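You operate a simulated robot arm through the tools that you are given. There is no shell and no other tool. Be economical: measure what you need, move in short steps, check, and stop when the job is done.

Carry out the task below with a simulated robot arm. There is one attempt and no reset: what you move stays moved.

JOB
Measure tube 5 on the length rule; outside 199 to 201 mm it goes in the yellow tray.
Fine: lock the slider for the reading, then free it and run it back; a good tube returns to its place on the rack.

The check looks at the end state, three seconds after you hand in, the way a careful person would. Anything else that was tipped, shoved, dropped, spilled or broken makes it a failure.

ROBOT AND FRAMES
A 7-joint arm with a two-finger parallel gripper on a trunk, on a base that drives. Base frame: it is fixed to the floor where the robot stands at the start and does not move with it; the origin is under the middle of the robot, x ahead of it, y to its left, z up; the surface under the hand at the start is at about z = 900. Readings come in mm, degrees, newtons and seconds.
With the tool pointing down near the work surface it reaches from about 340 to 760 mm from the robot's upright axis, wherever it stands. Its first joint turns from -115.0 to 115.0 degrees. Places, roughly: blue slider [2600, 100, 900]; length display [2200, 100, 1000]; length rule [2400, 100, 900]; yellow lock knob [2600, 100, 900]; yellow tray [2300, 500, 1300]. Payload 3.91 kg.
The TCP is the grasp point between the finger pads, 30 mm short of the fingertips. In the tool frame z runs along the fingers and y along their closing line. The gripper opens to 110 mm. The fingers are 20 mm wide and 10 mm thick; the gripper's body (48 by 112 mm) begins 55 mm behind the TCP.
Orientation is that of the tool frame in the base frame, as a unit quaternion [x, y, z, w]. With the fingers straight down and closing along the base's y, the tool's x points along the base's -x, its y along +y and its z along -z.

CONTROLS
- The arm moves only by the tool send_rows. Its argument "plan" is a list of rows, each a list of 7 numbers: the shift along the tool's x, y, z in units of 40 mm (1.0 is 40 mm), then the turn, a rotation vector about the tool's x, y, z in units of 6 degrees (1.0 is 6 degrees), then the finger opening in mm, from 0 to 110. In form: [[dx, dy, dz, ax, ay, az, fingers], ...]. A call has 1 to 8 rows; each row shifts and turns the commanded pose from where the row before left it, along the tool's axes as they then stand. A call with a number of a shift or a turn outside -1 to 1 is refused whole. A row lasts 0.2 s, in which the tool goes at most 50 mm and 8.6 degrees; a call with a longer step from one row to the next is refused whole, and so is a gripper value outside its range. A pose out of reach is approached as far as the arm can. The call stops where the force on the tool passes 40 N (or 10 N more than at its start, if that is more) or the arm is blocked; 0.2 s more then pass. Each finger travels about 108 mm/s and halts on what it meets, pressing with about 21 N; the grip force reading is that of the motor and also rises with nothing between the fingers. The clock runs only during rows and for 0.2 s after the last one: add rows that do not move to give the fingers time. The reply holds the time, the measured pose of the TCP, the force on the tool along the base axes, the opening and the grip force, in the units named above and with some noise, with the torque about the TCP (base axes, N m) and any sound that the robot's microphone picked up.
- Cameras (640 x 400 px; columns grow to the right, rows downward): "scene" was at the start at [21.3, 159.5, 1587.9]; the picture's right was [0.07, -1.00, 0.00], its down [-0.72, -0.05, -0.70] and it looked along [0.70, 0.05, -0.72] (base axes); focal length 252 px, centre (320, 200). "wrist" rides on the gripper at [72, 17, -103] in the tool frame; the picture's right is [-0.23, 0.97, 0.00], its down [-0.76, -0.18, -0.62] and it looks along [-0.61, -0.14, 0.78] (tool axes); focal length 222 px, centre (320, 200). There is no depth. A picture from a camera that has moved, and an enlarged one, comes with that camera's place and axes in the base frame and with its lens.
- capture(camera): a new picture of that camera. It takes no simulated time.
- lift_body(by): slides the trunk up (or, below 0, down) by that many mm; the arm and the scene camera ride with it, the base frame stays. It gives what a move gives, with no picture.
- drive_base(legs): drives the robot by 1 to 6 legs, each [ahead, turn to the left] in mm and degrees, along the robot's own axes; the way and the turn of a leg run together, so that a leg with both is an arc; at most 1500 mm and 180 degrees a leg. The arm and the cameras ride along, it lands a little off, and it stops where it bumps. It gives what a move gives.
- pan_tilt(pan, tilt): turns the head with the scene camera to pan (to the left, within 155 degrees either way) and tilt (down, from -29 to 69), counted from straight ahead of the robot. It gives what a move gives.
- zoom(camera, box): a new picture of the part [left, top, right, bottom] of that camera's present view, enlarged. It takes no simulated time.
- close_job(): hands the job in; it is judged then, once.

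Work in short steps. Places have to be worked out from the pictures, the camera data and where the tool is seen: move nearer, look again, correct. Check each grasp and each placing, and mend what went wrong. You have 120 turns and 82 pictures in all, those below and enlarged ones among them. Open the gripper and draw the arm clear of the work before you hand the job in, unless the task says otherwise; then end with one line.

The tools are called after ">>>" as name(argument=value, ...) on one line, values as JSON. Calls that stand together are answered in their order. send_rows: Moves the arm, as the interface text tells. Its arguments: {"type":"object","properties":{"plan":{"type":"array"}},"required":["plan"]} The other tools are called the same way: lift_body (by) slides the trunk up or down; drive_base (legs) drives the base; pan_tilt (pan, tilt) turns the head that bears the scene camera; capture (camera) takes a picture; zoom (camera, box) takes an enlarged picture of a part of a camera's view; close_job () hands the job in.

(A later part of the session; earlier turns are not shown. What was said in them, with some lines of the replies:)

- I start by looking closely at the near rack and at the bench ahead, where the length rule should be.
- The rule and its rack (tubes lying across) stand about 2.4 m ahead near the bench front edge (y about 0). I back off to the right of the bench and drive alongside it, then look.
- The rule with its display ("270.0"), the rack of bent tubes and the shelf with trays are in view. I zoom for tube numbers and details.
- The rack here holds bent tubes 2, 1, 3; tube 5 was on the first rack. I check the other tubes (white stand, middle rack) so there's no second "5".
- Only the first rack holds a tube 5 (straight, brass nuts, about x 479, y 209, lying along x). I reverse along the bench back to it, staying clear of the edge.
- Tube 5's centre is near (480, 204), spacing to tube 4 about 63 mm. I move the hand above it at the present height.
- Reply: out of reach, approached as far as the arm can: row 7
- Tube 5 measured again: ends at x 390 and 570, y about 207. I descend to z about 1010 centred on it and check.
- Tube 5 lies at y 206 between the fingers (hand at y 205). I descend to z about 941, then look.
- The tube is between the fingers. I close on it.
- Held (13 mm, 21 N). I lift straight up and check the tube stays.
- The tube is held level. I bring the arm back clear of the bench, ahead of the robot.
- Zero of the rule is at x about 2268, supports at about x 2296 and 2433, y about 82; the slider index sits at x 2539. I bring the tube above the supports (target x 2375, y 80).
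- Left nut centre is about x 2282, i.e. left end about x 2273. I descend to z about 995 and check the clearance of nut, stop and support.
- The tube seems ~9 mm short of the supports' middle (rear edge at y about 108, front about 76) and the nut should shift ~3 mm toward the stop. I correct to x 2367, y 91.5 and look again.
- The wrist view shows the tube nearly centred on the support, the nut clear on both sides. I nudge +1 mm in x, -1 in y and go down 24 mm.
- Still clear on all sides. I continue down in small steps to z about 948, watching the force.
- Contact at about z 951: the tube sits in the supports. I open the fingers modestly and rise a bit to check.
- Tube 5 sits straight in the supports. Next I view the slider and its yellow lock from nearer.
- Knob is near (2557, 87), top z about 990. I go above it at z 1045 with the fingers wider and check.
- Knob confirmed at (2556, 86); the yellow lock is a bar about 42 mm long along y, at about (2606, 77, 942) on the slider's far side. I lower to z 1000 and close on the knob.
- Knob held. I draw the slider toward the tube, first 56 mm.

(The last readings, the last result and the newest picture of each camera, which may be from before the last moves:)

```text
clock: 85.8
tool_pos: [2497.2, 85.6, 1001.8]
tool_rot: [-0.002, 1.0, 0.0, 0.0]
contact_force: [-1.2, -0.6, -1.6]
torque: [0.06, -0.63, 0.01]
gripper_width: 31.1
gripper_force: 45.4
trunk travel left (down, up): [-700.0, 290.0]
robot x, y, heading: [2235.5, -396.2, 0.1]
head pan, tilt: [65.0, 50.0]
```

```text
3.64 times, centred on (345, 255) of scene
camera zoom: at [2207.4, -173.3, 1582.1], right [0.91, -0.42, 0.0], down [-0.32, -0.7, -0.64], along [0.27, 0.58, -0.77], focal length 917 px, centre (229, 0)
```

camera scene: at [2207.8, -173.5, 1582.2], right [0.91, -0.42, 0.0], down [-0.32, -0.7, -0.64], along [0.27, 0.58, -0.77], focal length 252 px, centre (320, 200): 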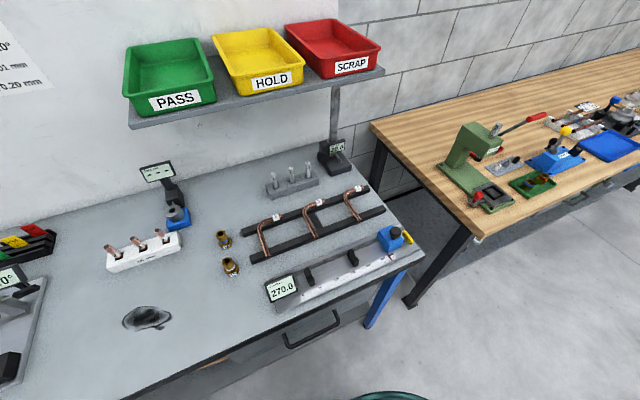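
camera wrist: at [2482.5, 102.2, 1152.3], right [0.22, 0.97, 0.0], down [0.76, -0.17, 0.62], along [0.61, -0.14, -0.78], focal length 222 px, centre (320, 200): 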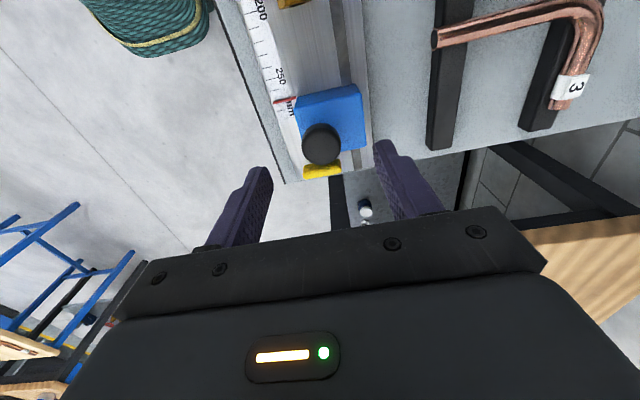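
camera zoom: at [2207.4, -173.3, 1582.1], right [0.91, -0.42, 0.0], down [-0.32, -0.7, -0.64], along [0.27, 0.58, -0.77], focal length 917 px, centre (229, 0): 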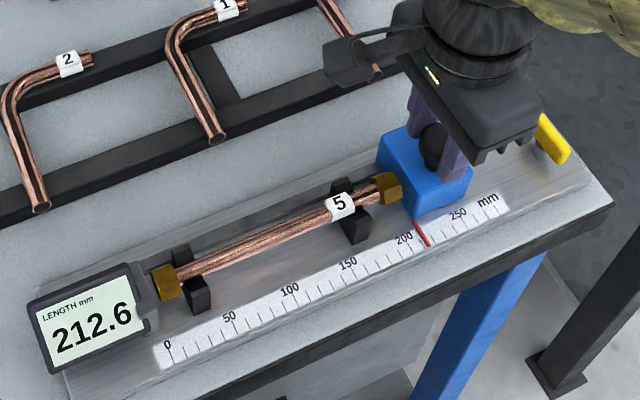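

The slider moves freely (212.6) and the yellow lock stays at the end of the rule. I close the remaining gap in small steps.

>>> send_rows(plan=[[0.1, 0, 0, 0, 0, 0, 10], [0.1, 0, 0, 0, 0, 0, 10], [0.05, 0, 0, 0, 0, 0, 10], [0, 0, 0, 0, 0, 0, 10]])

>>> zoom(camera="scene", box=[260, 200, 430, 310])

```text
clock: 86.8
tool_pos: [2488.6, 86.4, 1001.4]
tool_rot: [-0.003, 1.0, 0.0, 0.0]
contact_force: [1.0, -1.0, -2.1]
torque: [-0.02, -0.3, -0.05]
gripper_width: 31.1
gripper_force: 45.2
trunk travel left (down, up): [-700.0, 290.0]
robot x, y, heading: [2234.1, -396.3, 0.5]
head pan, tilt: [65.0, 50.0]
```

```text
3.64 times, centred on (345, 255) of scene
camera zoom: at [2207.7, -173.4, 1582.1], right [0.91, -0.42, 0.0], down [-0.32, -0.7, -0.64], along [0.27, 0.58, -0.77], focal length 917 px, centre (229, 0)
```

zoom: 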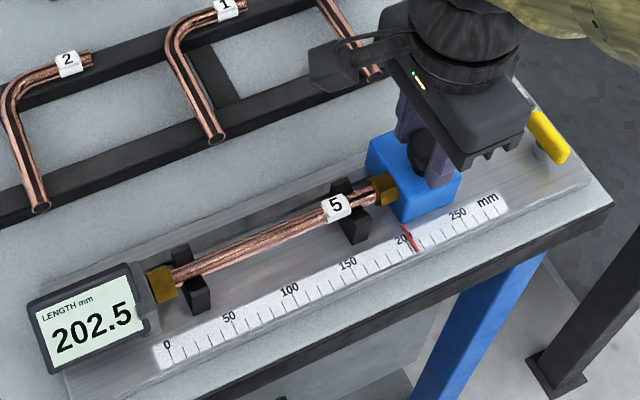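

>>> send_rows(plan=[[0.03, 0, 0, 0, 0, 0, 10], [0.03, 0, 0, 0, 0, 0, 10], [0, 0, 0, 0, 0, 0, 10]])

>>> zoom(camera="scene", box=[260, 200, 430, 310])

```text
clock: 87.7
tool_pos: [2485.3, 86.5, 1001.1]
tool_rot: [-0.002, 1.0, 0.0, 0.0]
contact_force: [1.4, 1.8, -2.6]
torque: [0.1, 0.16, 0.03]
gripper_width: 31.1
gripper_force: 44.9
trunk travel left (down, up): [-700.0, 290.0]
robot x, y, heading: [2233.4, -397.2, 0.0]
head pan, tilt: [65.0, 50.0]
```

```text
3.64 times, centred on (345, 255) of scene
camera zoom: at [2208.1, -172.9, 1582.1], right [0.91, -0.42, 0.0], down [-0.32, -0.7, -0.64], along [0.27, 0.58, -0.77], focal length 917 px, centre (229, 0)
```

zoom: 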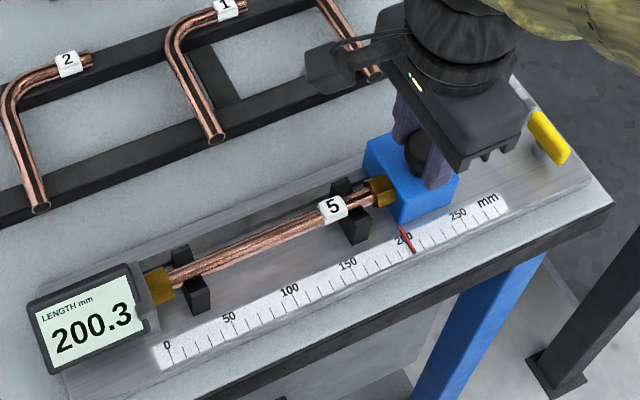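

200.3 but no clear contact force yet; I press a little more.

>>> send_rows(plan=[[0.03, 0, 0, 0, 0, 0, 10], [0.03, 0, 0, 0, 0, 0, 10], [0, 0, 0, 0, 0, 0, 10]])

>>> zoom(camera="scene", box=[260, 200, 430, 310])

```text
clock: 88.5
tool_pos: [2484.7, 86.0, 1000.9]
tool_rot: [-0.003, 1.0, 0.0, 0.0]
contact_force: [8.5, -2.7, -1.6]
torque: [-0.14, -0.1, 0.02]
gripper_width: 31.0
gripper_force: 45.3
trunk travel left (down, up): [-700.0, 290.0]
robot x, y, heading: [2233.7, -395.7, 0.5]
head pan, tilt: [65.0, 50.0]
```

```text
3.64 times, centred on (345, 255) of scene
camera zoom: at [2209.1, -173.4, 1582.2], right [0.91, -0.42, 0.0], down [-0.32, -0.7, -0.64], along [0.27, 0.58, -0.77], focal length 917 px, centre (229, 0)
```

zoom: 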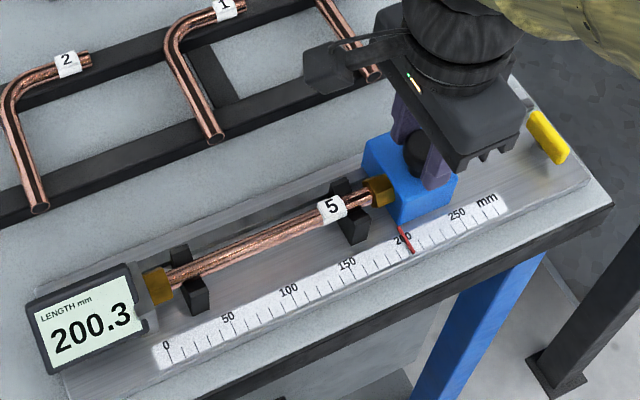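

Stop contact with 8.5 N at 200.3. I release the knob, rise, and check the reading holds.

>>> send_rows(plan=[[0, 0, 0, 0, 0, 0, 30], [0, 0, 0, 0, 0, 0, 50], [0, 0, 0, 0, 0, 0, 60], [0, 0, -0.5, 0, 0, 0, 60], [0, 0, -0.9, 0, 0, 0, 60], [0, 0, -0.9, 0, 0, 0, 60], [0, 0, -0.5, 0, 0, 0, 60], [0, 0, 0, 0, 0, 0, 60]])

>>> zoom(camera="scene", box=[260, 190, 430, 310])

>>> capture(camera="wrist")

```text
clock: 90.2
tool_pos: [2483.2, 87.2, 1111.3]
tool_rot: [-0.002, 1.0, 0.0, 0.0]
contact_force: [0.3, 0.8, 0.3]
torque: [0.0, 0.0, 0.02]
gripper_width: 60.0
gripper_force: 0.1
trunk travel left (down, up): [-700.0, 290.0]
robot x, y, heading: [2238.9, -400.1, 0.3]
head pan, tilt: [65.0, 50.0]
```

```text
3.33 times, centred on (345, 250) of scene
camera zoom: at [2207.6, -173.2, 1582.1], right [0.91, -0.42, 0.0], down [-0.32, -0.7, -0.64], along [0.27, 0.58, -0.77], focal length 840 px, centre (237, 33)
```

zoom: 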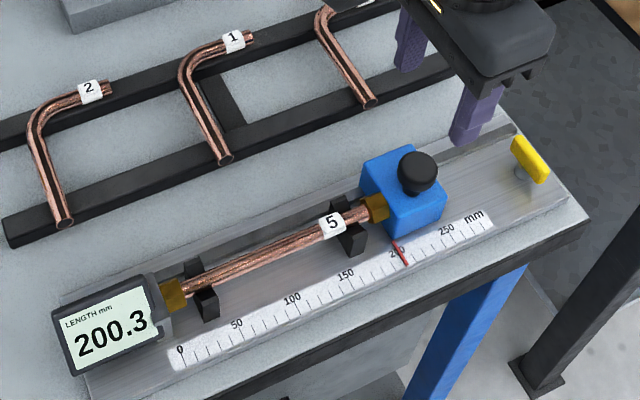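

```text
39 pictures are left
camera wrist: at [2410.6, 103.5, 1215.4], right [0.22, 0.97, 0.0], down [0.76, -0.17, 0.62], along [0.61, -0.14, -0.78], focal length 222 px, centre (320, 200)
```

wrist: 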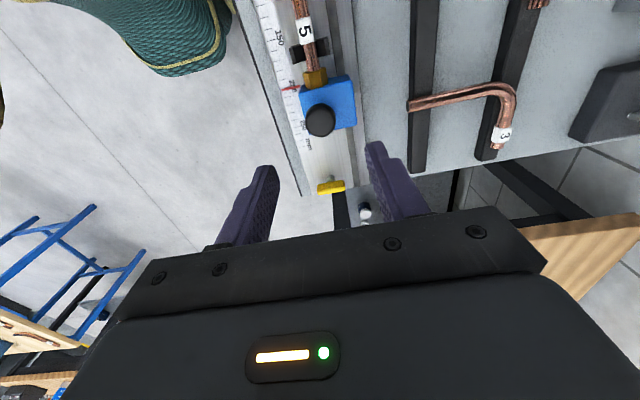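

Reading holds at 200.3. I enlarge the lock knob to see how its axis stands.

>>> zoom(camera="scene", box=[385, 220, 415, 250])

>>> zoom(camera="wrist", box=[290, 150, 370, 210])

```text
13.33 times, centred on (400, 235) of scene
camera zoom: at [2207.6, -173.2, 1582.1], right [0.91, -0.42, 0.0], down [-0.32, -0.7, -0.64], along [0.27, 0.58, -0.77], focal length 3362 px, centre (-747, -267)
```

zoom: 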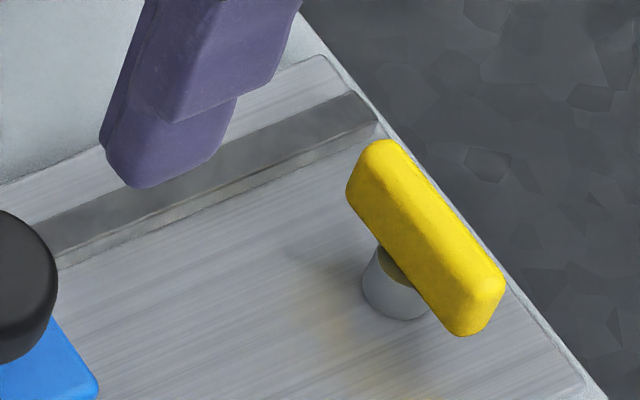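

```text
6.67 times, centred on (330, 180) of wrist
camera zoom: at [2410.6, 103.5, 1215.4], right [0.22, 0.97, 0.0], down [0.76, -0.17, 0.62], along [0.61, -0.14, -0.78], focal length 1481 px, centre (253, 333)
```

zoom: 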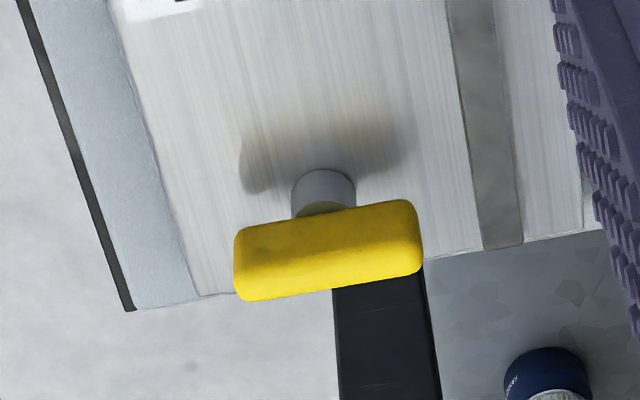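

The lock is a T-bar on an upright post: it turns about the vertical. I move above it (about 2607, 76) and look again.

>>> send_rows(plan=[[-0.8, -0.07, 0, 0, 0, 0, 70], [-0.8, -0.07, 0, 0, 0, 0, 70], [-0.8, -0.07, 0, 0, 0, 0, 70], [-0.7, -0.07, 0.5, 0, 0, 0, 70], [0, 0, 0.9, 0, 0, 0, 70], [0, 0, 0.6, 0, 0, 0, 70], [0, 0, 0, 0, 0, 0, 70]])

>>> capture(camera="wrist")

>>> zoom(camera="scene", box=[370, 200, 430, 260])

```text
clock: 91.8
tool_pos: [2606.2, 76.5, 1033.0]
tool_rot: [-0.002, 1.0, -0.001, 0.0]
contact_force: [-0.1, -0.4, -0.2]
torque: [0.02, 0.01, 0.02]
gripper_width: 70.1
gripper_force: 0.1
trunk travel left (down, up): [-700.0, 290.0]
robot x, y, heading: [2235.7, -394.0, 0.3]
head pan, tilt: [65.0, 50.0]
```

```text
36 pictures are left
camera wrist: at [2534.1, 92.8, 1135.9], right [0.22, 0.97, 0.0], down [0.76, -0.17, 0.62], along [0.61, -0.14, -0.78], focal length 222 px, centre (320, 200)
```

wrist: 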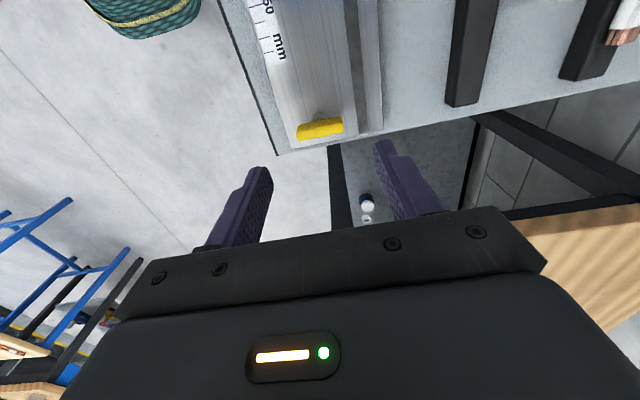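

```text
6.67 times, centred on (400, 230) of scene
camera zoom: at [2207.5, -173.4, 1582.2], right [0.91, -0.42, 0.0], down [-0.32, -0.7, -0.64], along [0.27, 0.58, -0.77], focal length 1681 px, centre (-213, 0)
```

zoom: 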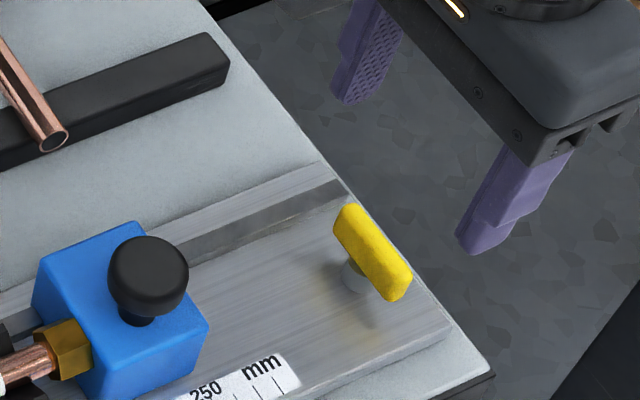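

The bar's centre is at (2609, 75, 935), lying exactly along y, 42 mm long. I lower over it and close on its ends.

>>> send_rows(plan=[[-0.07, -0.03, 0.7, 0, 0, 0, 70], [0, 0, 0.8, 0, 0, 0, 70], [0, 0, 0.6, 0, 0, 0, 70], [0, 0, 0, 0, 0, 0, 55], [0, 0, 0, 0, 0, 0, 40], [0, 0, 0, 0, 0, 0, 38], [0, 0, 0, 0, 0, 0, 38]])

>>> zoom(camera="scene", box=[370, 200, 430, 260])

```text
clock: 93.5
tool_pos: [2610.6, 76.7, 948.5]
tool_rot: [-0.002, 1.0, 0.002, -0.001]
contact_force: [0.8, 12.6, -0.2]
torque: [0.42, -0.27, -0.09]
gripper_width: 43.7
gripper_force: 44.2
trunk travel left (down, up): [-700.0, 290.0]
robot x, y, heading: [2235.3, -394.6, 0.4]
head pan, tilt: [65.0, 50.0]
```

```text
6.67 times, centred on (400, 230) of scene
camera zoom: at [2207.6, -171.4, 1581.9], right [0.91, -0.42, 0.0], down [-0.32, -0.7, -0.64], along [0.27, 0.58, -0.77], focal length 1681 px, centre (-213, 0)
```

zoom: 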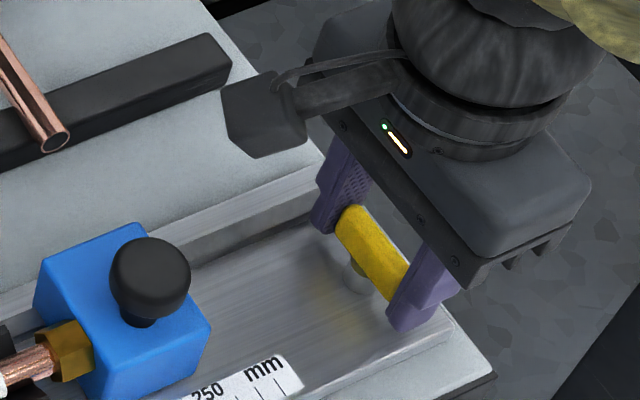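

Held on the ends (43.7 mm). I ease the sideways load and try turning clockwise (seen from above) by 18°, watching the torque.

>>> send_rows(plan=[[0, 0.04, 0, 0, 0, 0, 38], [0, 0, 0, 0, 0, 0.6, 38], [0, 0, 0, 0, 0, 0.8, 38], [0, 0, 0, 0, 0, 0.8, 38], [0, 0, 0, 0, 0, 0.8, 38], [0, 0, 0, 0, 0, 0, 38]])

>>> zoom(camera="scene", box=[260, 190, 430, 310])

```text
clock: 94.8
tool_pos: [2609.7, 75.5, 949.2]
tool_rot: [0.154, 0.988, -0.001, 0.0]
contact_force: [-3.2, 1.4, -2.8]
torque: [0.49, -0.55, -0.01]
gripper_width: 44.0
gripper_force: 44.8
trunk travel left (down, up): [-700.0, 290.0]
robot x, y, heading: [2237.2, -396.1, 0.2]
head pan, tilt: [65.0, 50.0]
```

```text
3.33 times, centred on (345, 250) of scene
camera zoom: at [2207.4, -172.9, 1582.0], right [0.91, -0.42, 0.0], down [-0.32, -0.7, -0.64], along [0.27, 0.58, -0.77], focal length 840 px, centre (237, 33)
```

zoom: 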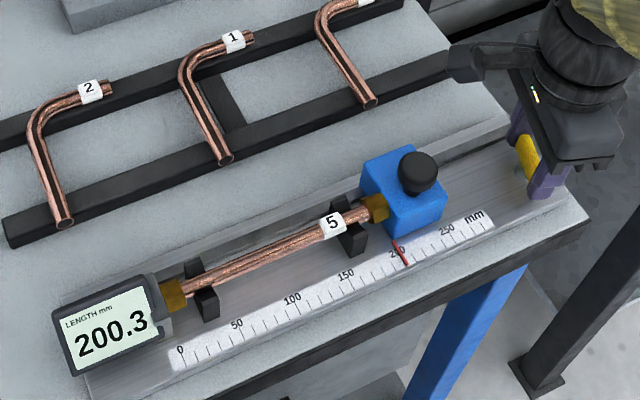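

It turns freely that way. I continue toward 90°, watching the torque.

>>> send_rows(plan=[[0, 0, 0, 0, 0, 1, 38], [0, 0, 0, 0, 0, 1, 38], [0, 0, 0, 0, 0, 1, 38], [0, 0, 0, 0, 0, 1, 38], [0, 0, 0, 0, 0, 1, 38], [0, 0, 0, 0, 0, 1, 38], [0, 0, 0, 0, 0, 1, 38], [0, 0, 0, 0, 0, 0, 38]])

>>> send_rows(plan=[[0, 0, 0, 0, 0, 1, 38], [0, 0, 0, 0, 0, 1, 38], [0, 0, 0, 0, 0, 1, 38], [0, 0, 0, 0, 0, 1, 38], [0, 0, 0, 0, 0, 1, 38], [0, 0, 0, 0, 0, 0, 38]])

>>> zoom(camera="scene", box=[260, 190, 430, 310])

```text
clock: 96.7
tool_pos: [2609.1, 75.0, 948.1]
tool_rot: [0.498, 0.867, 0.0, 0.0]
contact_force: [-3.5, -5.8, -3.2]
torque: [0.57, 0.17, 0.02]
gripper_width: 44.2
gripper_force: 45.4
trunk travel left (down, up): [-700.0, 290.0]
robot x, y, heading: [2236.5, -396.2, 0.3]
head pan, tilt: [65.0, 50.0]
```

```text
clock: 98.0
tool_pos: [2609.9, 74.9, 949.2]
tool_rot: [0.707, 0.708, 0.0, 0.0]
contact_force: [-3.1, -8.3, 0.8]
torque: [-1.03, 0.23, -0.01]
gripper_width: 44.1
gripper_force: 44.7
trunk travel left (down, up): [-700.0, 290.0]
robot x, y, heading: [2235.5, -396.4, 0.3]
head pan, tilt: [65.0, 50.0]
```

```text
3.33 times, centred on (345, 250) of scene
camera zoom: at [2207.0, -174.5, 1582.3], right [0.91, -0.42, 0.0], down [-0.32, -0.7, -0.64], along [0.27, 0.58, -0.77], focal length 840 px, centre (237, 33)
```

zoom: 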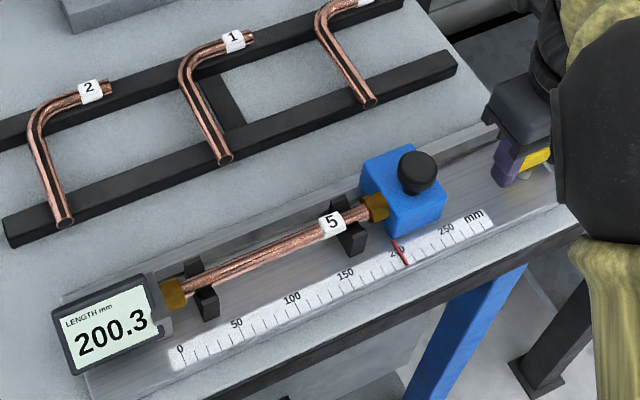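

The bar lies along x now. I check the display closely for any lock mark, and test for an end stop with a small further turn.

>>> send_rows(plan=[[0, 0, 0, 0, 0, 0.7, 38], [0, 0, 0, 0, 0, 0.7, 38], [0, 0, 0, 0, 0, 0, 38]])

>>> zoom(camera="scene", box=[260, 260, 310, 310])

```text
clock: 98.8
tool_pos: [2609.5, 77.4, 948.4]
tool_rot: [0.755, 0.656, 0.002, 0.0]
contact_force: [1.4, 3.3, 0.8]
torque: [0.48, 0.09, 0.82]
gripper_width: 44.8
gripper_force: 44.9
trunk travel left (down, up): [-700.0, 290.0]
robot x, y, heading: [2235.0, -397.1, 0.3]
head pan, tilt: [65.0, 50.0]
```

```text
8.00 times, centred on (285, 285) of scene
camera zoom: at [2207.7, -172.9, 1582.1], right [0.91, -0.42, 0.0], down [-0.32, -0.7, -0.64], along [0.27, 0.58, -0.77], focal length 2017 px, centre (600, -480)
```

zoom: 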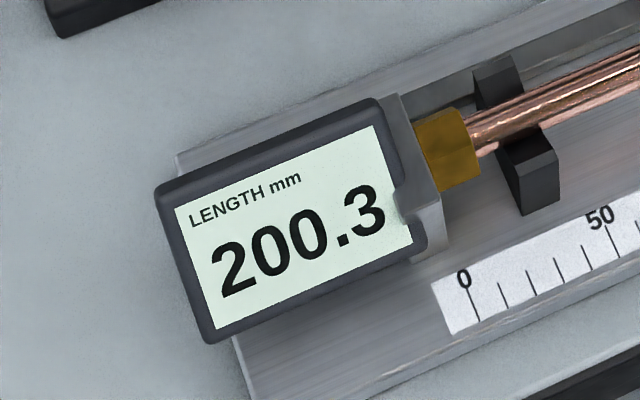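

The lock has come against its stop (0.8 N m): locked, reading 200.3 mm — a good tube. Now I turn the lock back to its start to free the slider.

>>> send_rows(plan=[[0, 0, 0, 0, 0, -1, 38], [0, 0, 0, 0, 0, -1, 38], [0, 0, 0, 0, 0, -1, 38], [0, 0, 0, 0, 0, -1, 38], [0, 0, 0, 0, 0, -1, 38], [0, 0, 0, 0, 0, -1, 38], [0, 0, 0, 0, 0, -1, 38], [0, 0, 0, 0, 0, -1, 38]])

>>> send_rows(plan=[[0, 0, 0, 0, 0, -1, 38], [0, 0, 0, 0, 0, -1, 38], [0, 0, 0, 0, 0, -1, 38], [0, 0, 0, 0, 0, -1, 38], [0, 0, 0, 0, 0, -1, 38], [0, 0, 0, 0, 0, -1, 38], [0, 0, 0, 0, 0, -1, 38], [0, 0, 0, 0, 0, -1, 38]])

>>> send_rows(plan=[[0, 0, 0, 0, 0, -0.4, 38], [0, 0, 0, 0, 0, 0, 38], [0, 0, 0, 0, 0, 0, 55], [0, 0, 0, 0, 0, 0, 70], [0, 0, 0, 0, 0, 0, 70], [0, 0, -0.6, 0, 0, 0, 70], [0, 0, -0.9, 0, 0, 0, 70], [0, 0, -0.9, 0, 0, 0, 70]])

>>> capture(camera="wrist")

```text
clock: 100.7
tool_pos: [2608.7, 76.6, 948.8]
tool_rot: [0.423, 0.906, 0.0, 0.0]
contact_force: [-2.3, 11.1, 5.6]
torque: [0.25, 0.61, 0.02]
gripper_width: 44.5
gripper_force: 45.1
trunk travel left (down, up): [-700.0, 290.0]
robot x, y, heading: [2233.8, -396.6, 0.3]
head pan, tilt: [65.0, 50.0]
```

```text
clock: 102.5
tool_pos: [2609.4, 75.8, 949.9]
tool_rot: [0.018, 1.0, -0.001, 0.001]
contact_force: [-6.0, 4.2, 4.4]
torque: [0.41, 0.18, -0.14]
gripper_width: 44.4
gripper_force: 45.1
trunk travel left (down, up): [-700.0, 290.0]
robot x, y, heading: [2235.8, -394.9, 0.3]
head pan, tilt: [65.0, 50.0]
```

```text
clock: 104.2
tool_pos: [2607.4, 74.7, 1049.2]
tool_rot: [-0.003, 1.0, 0.0, 0.0]
contact_force: [-0.6, 0.0, -0.9]
torque: [0.02, 0.01, -0.02]
gripper_width: 69.9
gripper_force: 0.0
trunk travel left (down, up): [-700.0, 290.0]
robot x, y, heading: [2234.2, -397.0, 0.5]
head pan, tilt: [65.0, 50.0]
```

```text
30 pictures are left
camera wrist: at [2534.2, 91.3, 1150.7], right [0.22, 0.97, 0.0], down [0.76, -0.17, 0.62], along [0.61, -0.14, -0.78], focal length 222 px, centre (320, 200)
```

wrist: 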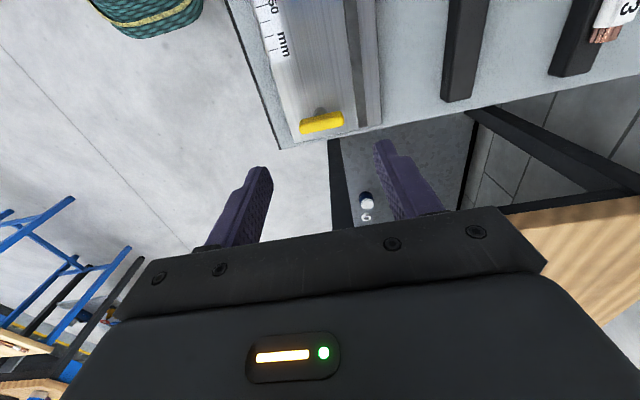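

The lock is back along y. I return to the slider knob at (2486, 86.5) and take it again.

>>> send_rows(plan=[[1, 0.1, 0, 0, 0, 0, 70], [1, 0.1, 0, 0, 0, 0, 60], [1, 0.1, 0, 0, 0, 0, 60], [0, 0, 0, 0, 0, 0, 60]])

>>> zoom(camera="scene", box=[320, 180, 430, 280])

```text
clock: 105.2
tool_pos: [2487.9, 88.2, 1045.0]
tool_rot: [-0.003, 1.0, 0.0, 0.0]
contact_force: [-0.1, 0.2, -0.4]
torque: [0.0, -0.04, -0.02]
gripper_width: 60.2
gripper_force: 0.2
trunk travel left (down, up): [-700.0, 290.0]
robot x, y, heading: [2236.3, -397.9, 0.4]
head pan, tilt: [65.0, 50.0]
```

```text
4.00 times, centred on (375, 230) of scene
camera zoom: at [2207.8, -173.3, 1582.1], right [0.91, -0.42, 0.0], down [-0.32, -0.7, -0.64], along [0.27, 0.58, -0.77], focal length 1009 px, centre (100, 80)
```

zoom: 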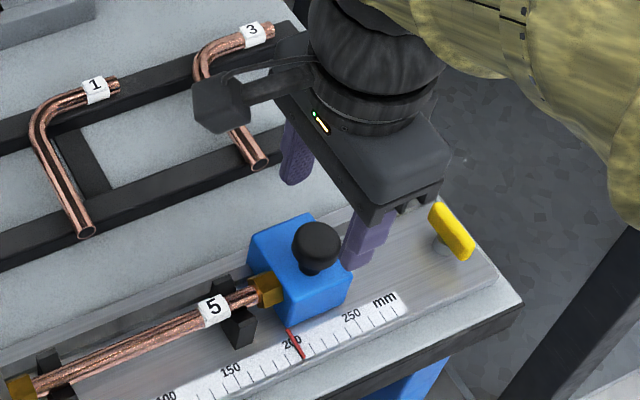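

>>> send_rows(plan=[[0.03, -0.03, 0.6, 0, 0, 0, 60], [0, 0, 0.52, 0, 0, 0, 60], [0, 0, 0, 0, 0, 0, 45], [0, 0, 0, 0, 0, 0, 25], [0, 0, 0, 0, 0, 0, 15], [0, 0, 0, 0, 0, 0, 10]])

>>> send_rows(plan=[[-0.2, 0, 0, 0, 0, 0, 10], [-0.3, 0, 0, 0, 0, 0, 10], [-0.3, 0, 0, 0, 0, 0, 10], [-0.3, 0, 0, 0, 0, 0, 10], [-0.3, 0, 0, 0, 0, 0, 10], [-0.3, 0, 0, 0, 0, 0, 10], [-0.04, 0, 0, 0, 0, 0, 10], [0, 0, 0, 0, 0, 0, 10]])

>>> zoom(camera="scene", box=[260, 190, 430, 310])

```text
clock: 106.7
tool_pos: [2488.3, 87.0, 998.9]
tool_rot: [-0.003, 1.0, 0.0, 0.0]
contact_force: [-0.3, -1.5, 0.5]
torque: [-0.04, -0.16, 0.0]
gripper_width: 31.0
gripper_force: 45.2
trunk travel left (down, up): [-700.0, 290.0]
robot x, y, heading: [2233.4, -398.5, 0.3]
head pan, tilt: [65.0, 50.0]
```

```text
clock: 108.5
tool_pos: [2557.6, 86.0, 1000.0]
tool_rot: [-0.003, 1.0, -0.001, -0.001]
contact_force: [-4.1, -7.4, -11.8]
torque: [-0.16, -0.13, 0.0]
gripper_width: 31.0
gripper_force: 45.2
trunk travel left (down, up): [-700.0, 290.0]
robot x, y, heading: [2233.0, -401.6, 0.5]
head pan, tilt: [65.0, 50.0]
```

```text
3.33 times, centred on (345, 250) of scene
camera zoom: at [2207.6, -173.4, 1582.1], right [0.91, -0.42, 0.0], down [-0.32, -0.7, -0.64], along [0.27, 0.58, -0.77], focal length 840 px, centre (237, 33)
```

zoom: 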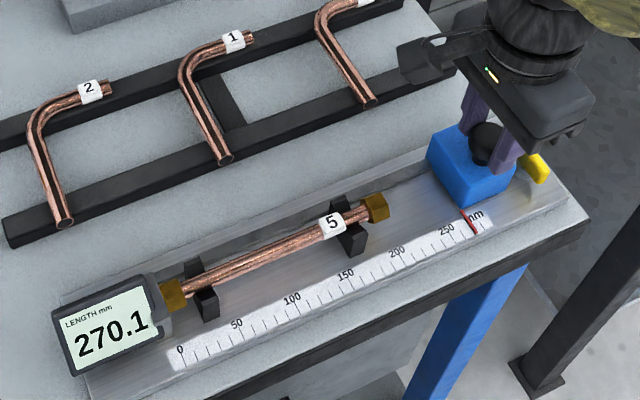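

Slider is back at 270.1. I release it, rise, and go above the tube.

>>> send_rows(plan=[[0, 0, 0, 0, 0, 0, 30], [0, 0, 0, 0, 0, 0, 50], [0, 0, 0, 0, 0, 0, 60], [0, 0, -0.5, 0, 0, 0, 60], [0, 0, -0.9, 0, 0, 0, 60], [0, 0, -0.4, 0, 0, 0, 60], [1, 0.01, 0, 0, 0, 0, 50], [1, 0.01, 0, 0, 0, 0, 50]])

>>> send_rows(plan=[[1, 0.01, 0, 0, 0, 0, 45], [1, 0.01, 0, 0, 0, 0, 45], [0.8, 0.01, 0, 0, 0, 0, 45], [0, 0, 0.6, 0, 0, 0, 45], [0, 0, 0, 0, 0, 0, 45]])

>>> capture(camera="wrist")

>>> zoom(camera="scene", box=[260, 190, 430, 310])

```text
clock: 110.2
tool_pos: [2476.9, 86.3, 1070.0]
tool_rot: [-0.002, 1.0, 0.0, 0.0]
contact_force: [-0.2, 0.4, -0.2]
torque: [-0.01, 0.0, 0.01]
gripper_width: 49.9
gripper_force: 0.0
trunk travel left (down, up): [-700.0, 290.0]
robot x, y, heading: [2233.4, -395.6, 0.2]
head pan, tilt: [65.0, 50.0]
```

```text
clock: 111.5
tool_pos: [2366.1, 87.3, 1046.9]
tool_rot: [-0.003, 1.0, 0.0, 0.001]
contact_force: [0.6, 0.4, 0.0]
torque: [-0.01, -0.02, 0.02]
gripper_width: 45.1
gripper_force: 0.1
trunk travel left (down, up): [-700.0, 290.0]
robot x, y, heading: [2233.1, -396.7, 0.4]
head pan, tilt: [65.0, 50.0]
```

```text
27 pictures are left
camera wrist: at [2292.6, 103.8, 1151.0], right [0.22, 0.97, 0.0], down [0.76, -0.17, 0.62], along [0.61, -0.14, -0.78], focal length 222 px, centre (320, 200)
```

wrist: 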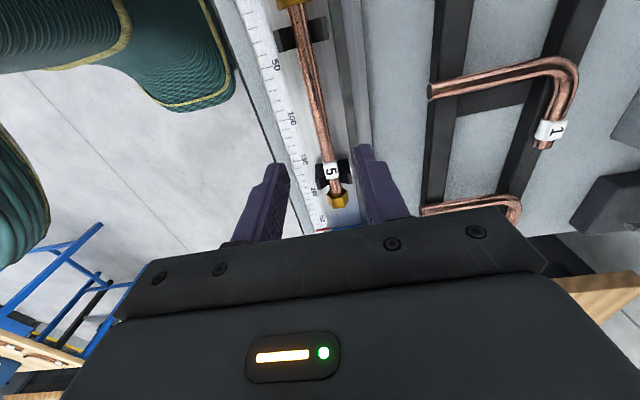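

```text
3.33 times, centred on (345, 250) of scene
camera zoom: at [2207.4, -173.5, 1582.2], right [0.91, -0.42, 0.0], down [-0.32, -0.7, -0.64], along [0.27, 0.58, -0.77], focal length 840 px, centre (237, 33)
```

zoom: 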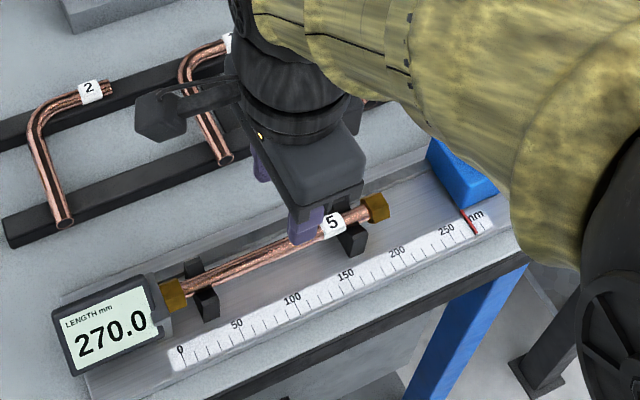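

The tube lies between the fingers. I descend to z 950 and close on it.

>>> send_rows(plan=[[0.02, 0.03, 0.8, 0, 0, 0, 45], [0, 0, 0.8, 0, 0, 0, 45], [0, 0, 0.6, 0, 0, 0, 45], [0, 0, 0.2, 0, 0, 0, 45], [0, 0, 0, 0, 0, 0, 25], [0, 0, 0, 0, 0, 0, 10], [0, 0, 0, 0, 0, 0, 5], [0, 0, 0, 0, 0, 0, 5]])

>>> send_rows(plan=[[0, 0, 0, 0, 0, 0, 5], [0, 0, -0.25, 0, 0, 0, 5], [0, 0, -0.5, 0, 0, 0, 5], [0, 0, -0.9, 0, 0, 0, 5], [0, 0, -0.9, 0, 0, 0, 5], [0, 0, 0, 0, 0, 0, 5]])

>>> zoom(camera="scene", box=[260, 190, 430, 310])

```text
clock: 113.2
tool_pos: [2365.4, 89.6, 951.7]
tool_rot: [-0.003, 1.0, 0.0, 0.0]
contact_force: [0.8, -0.4, 0.3]
torque: [0.01, -0.02, -0.04]
gripper_width: 13.3
gripper_force: 21.5
trunk travel left (down, up): [-700.0, 290.0]
robot x, y, heading: [2236.1, -395.5, 0.3]
head pan, tilt: [65.0, 50.0]
```

```text
clock: 114.7
tool_pos: [2364.0, 89.1, 1052.8]
tool_rot: [-0.003, 1.0, 0.0, 0.0]
contact_force: [-0.2, -0.2, -0.9]
torque: [0.0, 0.01, -0.01]
gripper_width: 13.1
gripper_force: 20.5
trunk travel left (down, up): [-700.0, 290.0]
robot x, y, heading: [2236.1, -402.2, 0.2]
head pan, tilt: [65.0, 50.0]
```

```text
3.33 times, centred on (345, 250) of scene
camera zoom: at [2207.6, -173.0, 1582.1], right [0.91, -0.42, 0.0], down [-0.32, -0.7, -0.64], along [0.27, 0.58, -0.77], focal length 840 px, centre (237, 33)
```

zoom: 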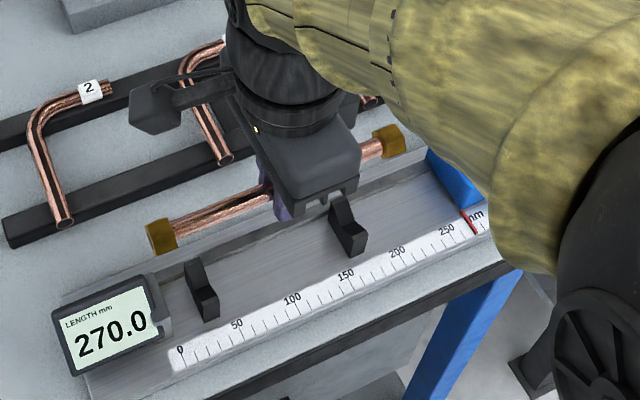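

Tube lifted cleanly, rule is back in order. I raise and bring the arm clear of the bench.

>>> send_rows(plan=[[0, 0, -0.9, 0, 0, 0, 5], [0, 0, -0.9, 0, 0, 0, 5], [0, 0, -0.8, 0, 0, 0, 5], [-0.74, -0.865, 0, 0, 0, 0, 5], [-0.74, -0.865, 0, 0, 0, 0, 5], [-0.74, -0.865, 0, 0, 0, 0, 5], [-0.74, -0.865, 0, 0, 0, 0, 5]])

>>> send_rows(plan=[[-0.74, -0.865, 0, 0, 0, 0, 5], [-0.74, -0.865, 0, 0, 0, 0, 5], [-0.74, -0.865, 0, 0, 0, 0, 5], [-0.74, -0.865, 0, 0, 0, 0, 5], [-0.74, -0.865, 0, 0, 0, 0, 5], [-0.74, -0.865, 0, 0, 0, 0, 5], [-0.74, -0.865, 0, 0, 0, 0, 5], [-0.74, -0.865, 0, 0, 0, 0, 5]])

>>> send_rows(plan=[[-0.74, -0.865, 0, 0, 0, 0, 5], [0, 0, 0, 0, 0, 0, 5]])

>>> drive_base(legs=[[-1000, 0]])

```text
clock: 116.2
tool_pos: [2483.8, -49.7, 1158.7]
tool_rot: [-0.002, 1.0, 0.0, 0.0]
contact_force: [0.8, -0.6, -0.7]
torque: [0.01, 0.0, 0.0]
gripper_width: 12.8
gripper_force: 21.1
trunk travel left (down, up): [-700.0, 290.0]
robot x, y, heading: [2235.9, -400.1, 0.1]
head pan, tilt: [65.0, 50.0]
```

```text
clock: 118.0
tool_pos: [2723.0, -326.8, 1160.3]
tool_rot: [-0.003, 1.0, 0.0, -0.001]
contact_force: [-0.3, -0.5, -1.2]
torque: [0.03, 0.02, 0.0]
gripper_width: 13.2
gripper_force: 20.6
trunk travel left (down, up): [-700.0, 290.0]
robot x, y, heading: [2232.5, -395.8, 0.0]
head pan, tilt: [65.0, 50.0]
```

```text
clock: 118.7
tool_pos: [2750.6, -357.1, 1161.0]
tool_rot: [-0.003, 1.0, 0.0, 0.0]
contact_force: [0.5, 0.1, -2.6]
torque: [-0.01, 0.0, 0.02]
gripper_width: 13.1
gripper_force: 21.1
trunk travel left (down, up): [-700.0, 290.0]
robot x, y, heading: [2233.8, -398.6, 0.3]
head pan, tilt: [65.0, 50.0]
```

```text
clock: 124.8
tool_pos: [1743.5, -364.6, 1160.2]
tool_rot: [0.013, 1.0, 0.0, 0.0]
contact_force: [0.0, 1.0, -0.6]
torque: [-0.04, -0.04, 0.02]
gripper_width: 13.5
gripper_force: 20.7
trunk travel left (down, up): [-700.0, 290.0]
robot x, y, heading: [1224.8, -391.2, -1.5]
head pan, tilt: [65.0, 50.0]
```

>>> drive_base(legs=[[0, 1.2], [-1000, 0]])

>>> pan_tilt(pan=60, tilt=50)

>>> zoom(camera="scene", box=[270, 160, 430, 280])

```text
clock: 131.1
tool_pos: [753.9, -349.7, 1160.4]
tool_rot: [0.005, 1.0, 0.0, 0.0]
contact_force: [0.0, -0.5, -1.8]
torque: [0.0, -0.03, 0.0]
gripper_width: 12.9
gripper_force: 20.9
trunk travel left (down, up): [-700.0, 290.0]
robot x, y, heading: [238.0, -381.1, -0.5]
head pan, tilt: [65.0, 50.0]
```

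```text
clock: 131.8
tool_pos: [755.6, -350.6, 1160.4]
tool_rot: [0.004, 1.0, 0.0, 0.0]
contact_force: [-0.3, 0.3, -1.2]
torque: [-0.01, 0.01, 0.0]
gripper_width: 13.1
gripper_force: 21.3
trunk travel left (down, up): [-700.0, 290.0]
robot x, y, heading: [238.2, -381.1, -0.3]
head pan, tilt: [60.0, 50.0]
```

```text
3.33 times, centred on (350, 220) of scene
camera zoom: at [219.1, -159.4, 1582.2], right [0.86, -0.51, 0.0], down [-0.39, -0.66, -0.64], along [0.33, 0.55, -0.77], focal length 840 px, centre (220, 133)
```

zoom: 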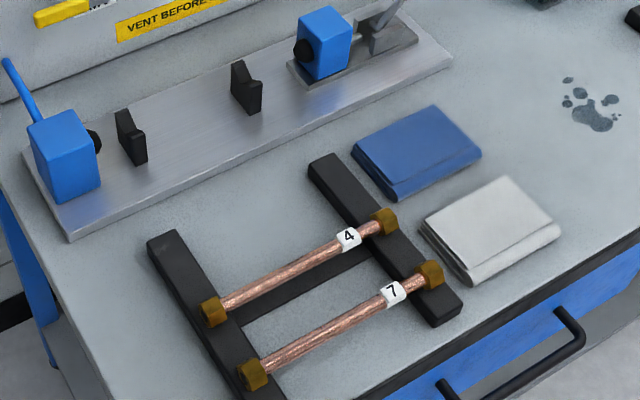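

Empty place beside tube 4 is clear. I carry the tube back above (481, 206), correcting the small yaw.

>>> send_rows(plan=[[0.49, 0.994, 0, 0, 0, -0.05, 5], [0.49, 0.994, 0, 0, 0, -0.05, 5], [0.49, 0.994, 0, 0, 0, 0, 5], [0.49, 0.994, 0, 0, 0, 0, 5], [0.49, 0.994, 0, 0, 0, 0, 5], [0.49, 0.994, 0, 0, 0, 0, 5], [0.49, 0.994, 0, 0, 0, 0, 5]])

>>> send_rows(plan=[[0.49, 0.994, 0, 0, 0, 0, 5], [0.49, 0.994, 0, 0, 0, 0, 5], [0.49, 0.994, 0, 0, 0, 0, 5], [0.49, 0.994, 0, 0, 0, 0, 5], [0.49, 0.994, 0, 0, 0, 0, 5], [0.49, 0.994, 0, 0, 0, 0, 5], [0.49, 0.994, 0, 0, 0, 0, 5], [0, 0, 0, 0, 0, 0, 5]])

```text
clock: 133.4
tool_pos: [615.7, -69.2, 1162.0]
tool_rot: [0.0, 1.0, 0.0, 0.0]
contact_force: [-0.3, 0.2, -1.3]
torque: [-0.01, 0.02, -0.01]
gripper_width: 13.3
gripper_force: 20.6
trunk travel left (down, up): [-700.0, 290.0]
robot x, y, heading: [237.5, -377.1, -0.7]
head pan, tilt: [60.0, 50.0]
```

```text
clock: 135.2
tool_pos: [481.1, 205.7, 1161.4]
tool_rot: [-0.001, 1.0, 0.001, 0.0]
contact_force: [-0.4, -0.6, -1.2]
torque: [0.01, 0.0, -0.03]
gripper_width: 13.0
gripper_force: 21.1
trunk travel left (down, up): [-700.0, 290.0]
robot x, y, heading: [237.1, -378.9, -0.6]
head pan, tilt: [60.0, 50.0]
```

Right above the place at (481, 206). I lower to z about 975 and check against the rails.

>>> send_rows(plan=[[0, 0, 0.9, 0, 0, 0, 5], [0, 0, 0.9, 0, 0, 0, 5], [0, 0, 0.9, 0, 0, 0, 5], [0, 0, 0.9, 0, 0, 0, 5], [0, 0, 0.7, 0, 0, 0, 5], [0, 0.01, 0.3, 0, 0, 0, 5], [0, 0, 0, 0, 0, 0, 5]])

>>> zoom(camera="scene", box=[290, 180, 390, 270])

>>> capture(camera="wrist")

```text
clock: 136.8
tool_pos: [481.0, 207.2, 975.1]
tool_rot: [-0.001, 1.0, 0.0, 0.001]
contact_force: [0.9, 0.4, -0.6]
torque: [0.01, 0.01, 0.02]
gripper_width: 13.0
gripper_force: 21.2
trunk travel left (down, up): [-700.0, 290.0]
robot x, y, heading: [236.8, -378.4, -0.3]
head pan, tilt: [60.0, 50.0]
```

```text
4.44 times, centred on (340, 225) of scene
camera zoom: at [219.0, -159.2, 1582.1], right [0.86, -0.51, 0.0], down [-0.39, -0.66, -0.64], along [0.33, 0.55, -0.77], focal length 1121 px, centre (231, 89)
```

zoom: 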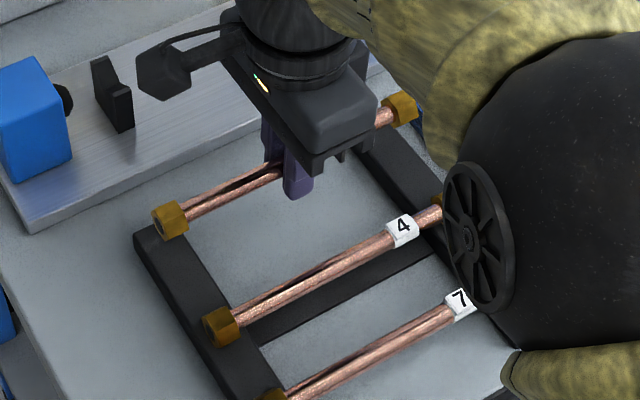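

```text
22 pictures are left
camera wrist: at [407.6, 223.6, 1079.6], right [0.23, 0.97, 0.0], down [0.76, -0.18, 0.62], along [0.61, -0.14, -0.78], focal length 222 px, centre (320, 200)
```

wrist: 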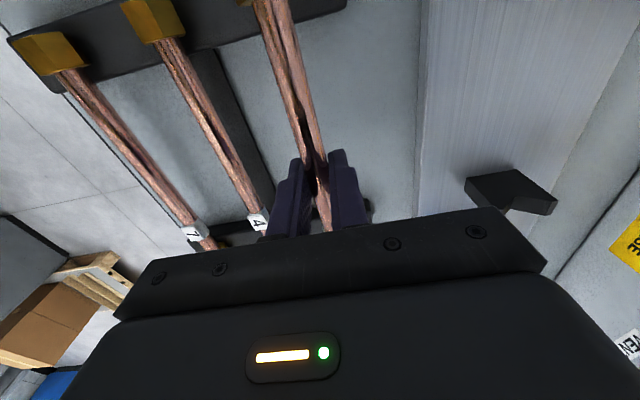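

Aligned with the rails and parallel to tube 4. I lower in small steps until light contact.

>>> send_rows(plan=[[0, -0.015, 0.3, 0, 0, 0, 5], [0, 0, 0.3, 0, 0, 0, 5], [0, 0, 0.15, 0, 0, 0, 5], [0, 0, 0.08, 0, 0, 0, 5], [0, 0, 0, 0, 0, 0, 5]])

>>> zoom(camera="scene", box=[290, 180, 390, 270])

```text
clock: 138.0
tool_pos: [481.0, 207.3, 943.5]
tool_rot: [0.001, 1.0, 0.0, -0.001]
contact_force: [-0.4, -0.8, -1.7]
torque: [-0.02, -0.01, -0.01]
gripper_width: 13.1
gripper_force: 20.6
trunk travel left (down, up): [-700.0, 290.0]
robot x, y, heading: [234.4, -380.6, -0.2]
head pan, tilt: [60.0, 50.0]
```

```text
4.44 times, centred on (340, 225) of scene
camera zoom: at [219.0, -159.2, 1582.1], right [0.86, -0.51, 0.0], down [-0.39, -0.66, -0.64], along [0.33, 0.55, -0.77], focal length 1121 px, centre (231, 89)
```

zoom: 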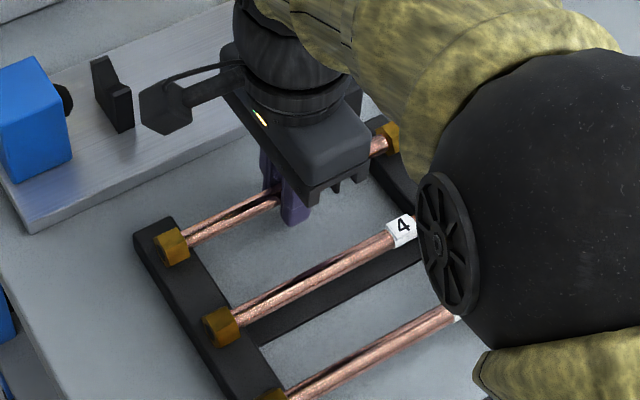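

No contact yet; a few more millimetres.

>>> send_rows(plan=[[0, -0.015, 0.04, 0, 0, 0, 5], [0, 0, 0, 0, 0, 0, 5]])

>>> send_rows(plan=[[0, 0, 0.04, 0, 0, 0, 5], [0, 0, 0, 0, 0, 0, 5]])

```text
clock: 138.6
tool_pos: [481.4, 208.0, 941.3]
tool_rot: [-0.001, 1.0, 0.0, 0.0]
contact_force: [-0.9, -0.6, -1.1]
torque: [0.01, -0.01, -0.04]
gripper_width: 13.1
gripper_force: 20.7
trunk travel left (down, up): [-700.0, 290.0]
robot x, y, heading: [236.5, -382.2, -0.6]
head pan, tilt: [60.0, 50.0]
```

```text
clock: 139.2
tool_pos: [481.5, 207.0, 939.6]
tool_rot: [-0.001, 1.0, 0.0, 0.001]
contact_force: [0.2, 0.0, 1.7]
torque: [-0.02, -0.25, 0.01]
gripper_width: 13.3
gripper_force: 21.3
trunk travel left (down, up): [-700.0, 290.0]
robot x, y, heading: [238.8, -379.1, -0.6]
head pan, tilt: [60.0, 50.0]
```

>>> send_rows(plan=[[0, 0, 0.03, 0, 0, 0, 5], [0, 0, 0, 0, 0, 0, 5]])

>>> zoom(camera="scene", box=[290, 180, 390, 270])

```text
clock: 139.8
tool_pos: [481.0, 207.5, 939.8]
tool_rot: [0.0, 1.0, 0.002, 0.0]
contact_force: [3.3, 1.4, 8.9]
torque: [-0.02, 0.01, -0.02]
gripper_width: 13.0
gripper_force: 21.7
trunk travel left (down, up): [-700.0, 290.0]
robot x, y, heading: [238.0, -380.5, -0.6]
head pan, tilt: [60.0, 50.0]
```

```text
4.44 times, centred on (340, 225) of scene
camera zoom: at [219.1, -160.0, 1582.4], right [0.86, -0.51, 0.0], down [-0.39, -0.66, -0.64], along [0.33, 0.55, -0.77], focal length 1121 px, centre (231, 89)
```

zoom: 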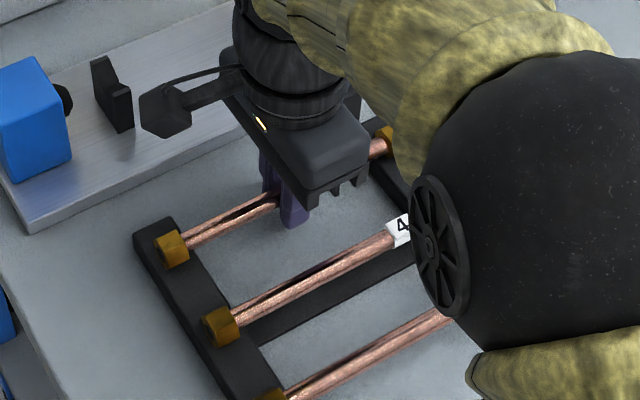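

Both ends bear evenly (about 10 N, no torque). I open and rise straight up, then look.

>>> send_rows(plan=[[0, 0, -0.01, 0, 0, 0, 16], [0, 0, 0, 0, 0, 0, 25], [0, 0, 0, 0, 0, 0, 45], [0, 0, 0, 0, 0, 0, 45], [0, 0, -0.4, 0, 0, 0, 45], [0, 0, -0.8, 0, 0, 0, 45], [0, 0, -0.9, 0, 0, 0, 45], [0, 0, -0.9, 0, 0, 0, 45]])

>>> send_rows(plan=[[0, 0, -0.9, 0, 0, 0, 45], [0, 0, -0.9, 0, 0, 0, 45], [0, 0, -0.9, 0, 0, 0, 45], [0, 0, 0, 0, 0, 0, 45]])

>>> capture(camera="wrist")

>>> zoom(camera="scene", box=[270, 160, 430, 280])

```text
clock: 141.6
tool_pos: [481.6, 203.5, 1058.5]
tool_rot: [0.0, 1.0, 0.0, 0.0]
contact_force: [0.5, 0.0, -0.5]
torque: [0.01, -0.01, 0.0]
gripper_width: 45.0
gripper_force: 0.1
trunk travel left (down, up): [-700.0, 290.0]
robot x, y, heading: [239.5, -381.1, -0.4]
head pan, tilt: [60.0, 50.0]
```

```text
clock: 142.6
tool_pos: [480.5, 206.3, 1167.3]
tool_rot: [-0.002, 1.0, 0.0, 0.0]
contact_force: [-0.1, -0.2, 0.4]
torque: [-0.05, -0.01, -0.01]
gripper_width: 45.2
gripper_force: 0.1
trunk travel left (down, up): [-700.0, 290.0]
robot x, y, heading: [236.0, -381.7, -0.2]
head pan, tilt: [60.0, 50.0]
```

```text
19 pictures are left
camera wrist: at [407.2, 222.7, 1270.2], right [0.23, 0.97, 0.0], down [0.76, -0.18, 0.62], along [0.61, -0.14, -0.78], focal length 222 px, centre (320, 200)
```

wrist: 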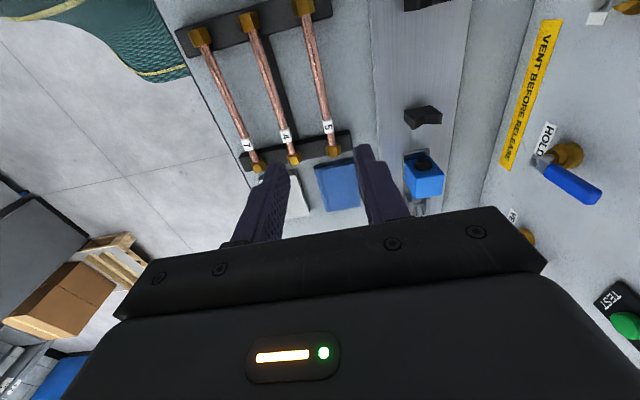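

```text
3.33 times, centred on (350, 220) of scene
camera zoom: at [219.0, -159.2, 1582.1], right [0.86, -0.51, 0.0], down [-0.39, -0.66, -0.64], along [0.33, 0.55, -0.77], focal length 840 px, centre (220, 133)
```

zoom: 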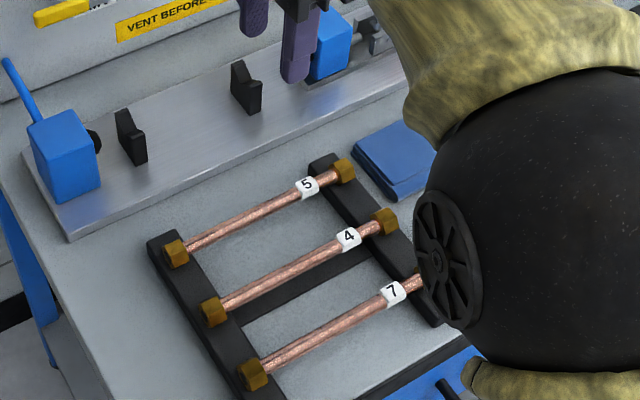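

Tube 5 lies back in its place on the rack, level with 4 and 7. I draw the arm clear of the bench with the gripper open.

>>> send_rows(plan=[[-0.49, -0.994, 0, 0, 0, 0, 60], [-0.49, -0.994, 0, 0, 0, 0, 80], [-0.49, -0.994, 0, 0, 0, 0, 100], [-0.49, -0.994, 0, 0, 0, 0, 110], [-0.49, -0.994, 0, 0, 0, 0, 110], [-0.49, -0.994, 0, 0, 0, 0, 110], [-0.49, -0.994, 0, 0, 0, 0, 110]])

>>> send_rows(plan=[[-0.49, -0.994, 0, 0, 0, 0, 110], [-0.49, -0.994, 0, 0, 0, 0, 110], [-0.49, -0.994, 0, 0, 0, 0, 110], [-0.49, -0.994, 0, 0, 0, 0, 110], [-0.49, -0.994, 0, 0, 0, 0, 110], [-0.49, -0.994, 0, 0, 0, 0, 110], [0, 0, 0, 0, 0, 0, 110]])

>>> zoom(camera="scene", box=[270, 160, 430, 280])

```text
clock: 144.2
tool_pos: [618.2, -73.1, 1168.8]
tool_rot: [-0.002, 1.0, 0.001, 0.0]
contact_force: [0.2, 0.0, -0.7]
torque: [0.04, 0.0, 0.0]
gripper_width: 109.8
gripper_force: 0.0
trunk travel left (down, up): [-700.0, 290.0]
robot x, y, heading: [237.6, -376.4, -0.3]
head pan, tilt: [60.0, 50.0]
```

```text
clock: 145.8
tool_pos: [733.0, -310.8, 1166.5]
tool_rot: [-0.001, 1.0, -0.001, 0.0]
contact_force: [-0.2, 1.4, -0.3]
torque: [0.0, 0.02, 0.0]
gripper_width: 110.0
gripper_force: 0.0
trunk travel left (down, up): [-700.0, 290.0]
robot x, y, heading: [240.7, -380.9, -0.8]
head pan, tilt: [60.0, 50.0]
```

```text
3.33 times, centred on (350, 220) of scene
camera zoom: at [218.6, -159.1, 1582.1], right [0.86, -0.51, 0.0], down [-0.39, -0.66, -0.64], along [0.33, 0.55, -0.77], focal length 840 px, centre (220, 133)
```

zoom: 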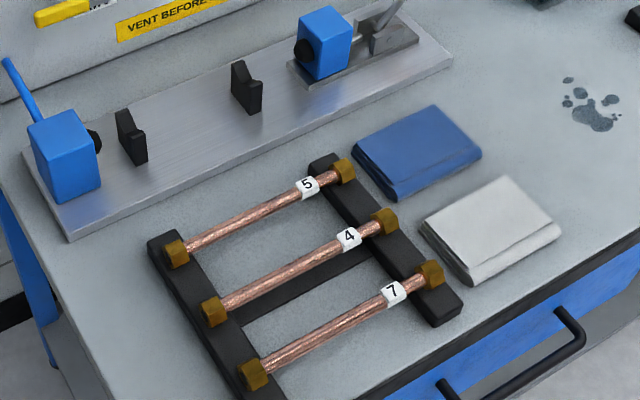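

All is in order: tube 5 on its rack place, slider back at 270, lock free, arm clear. I hand in.

>>> close_job()

```text
The job is handed in.
```

Tube 5 read 200.3 mm with the slider locked, within 199 to 201 mm, so it went back to its place on the rack; the lock is freed and the slider is back at 270.0.
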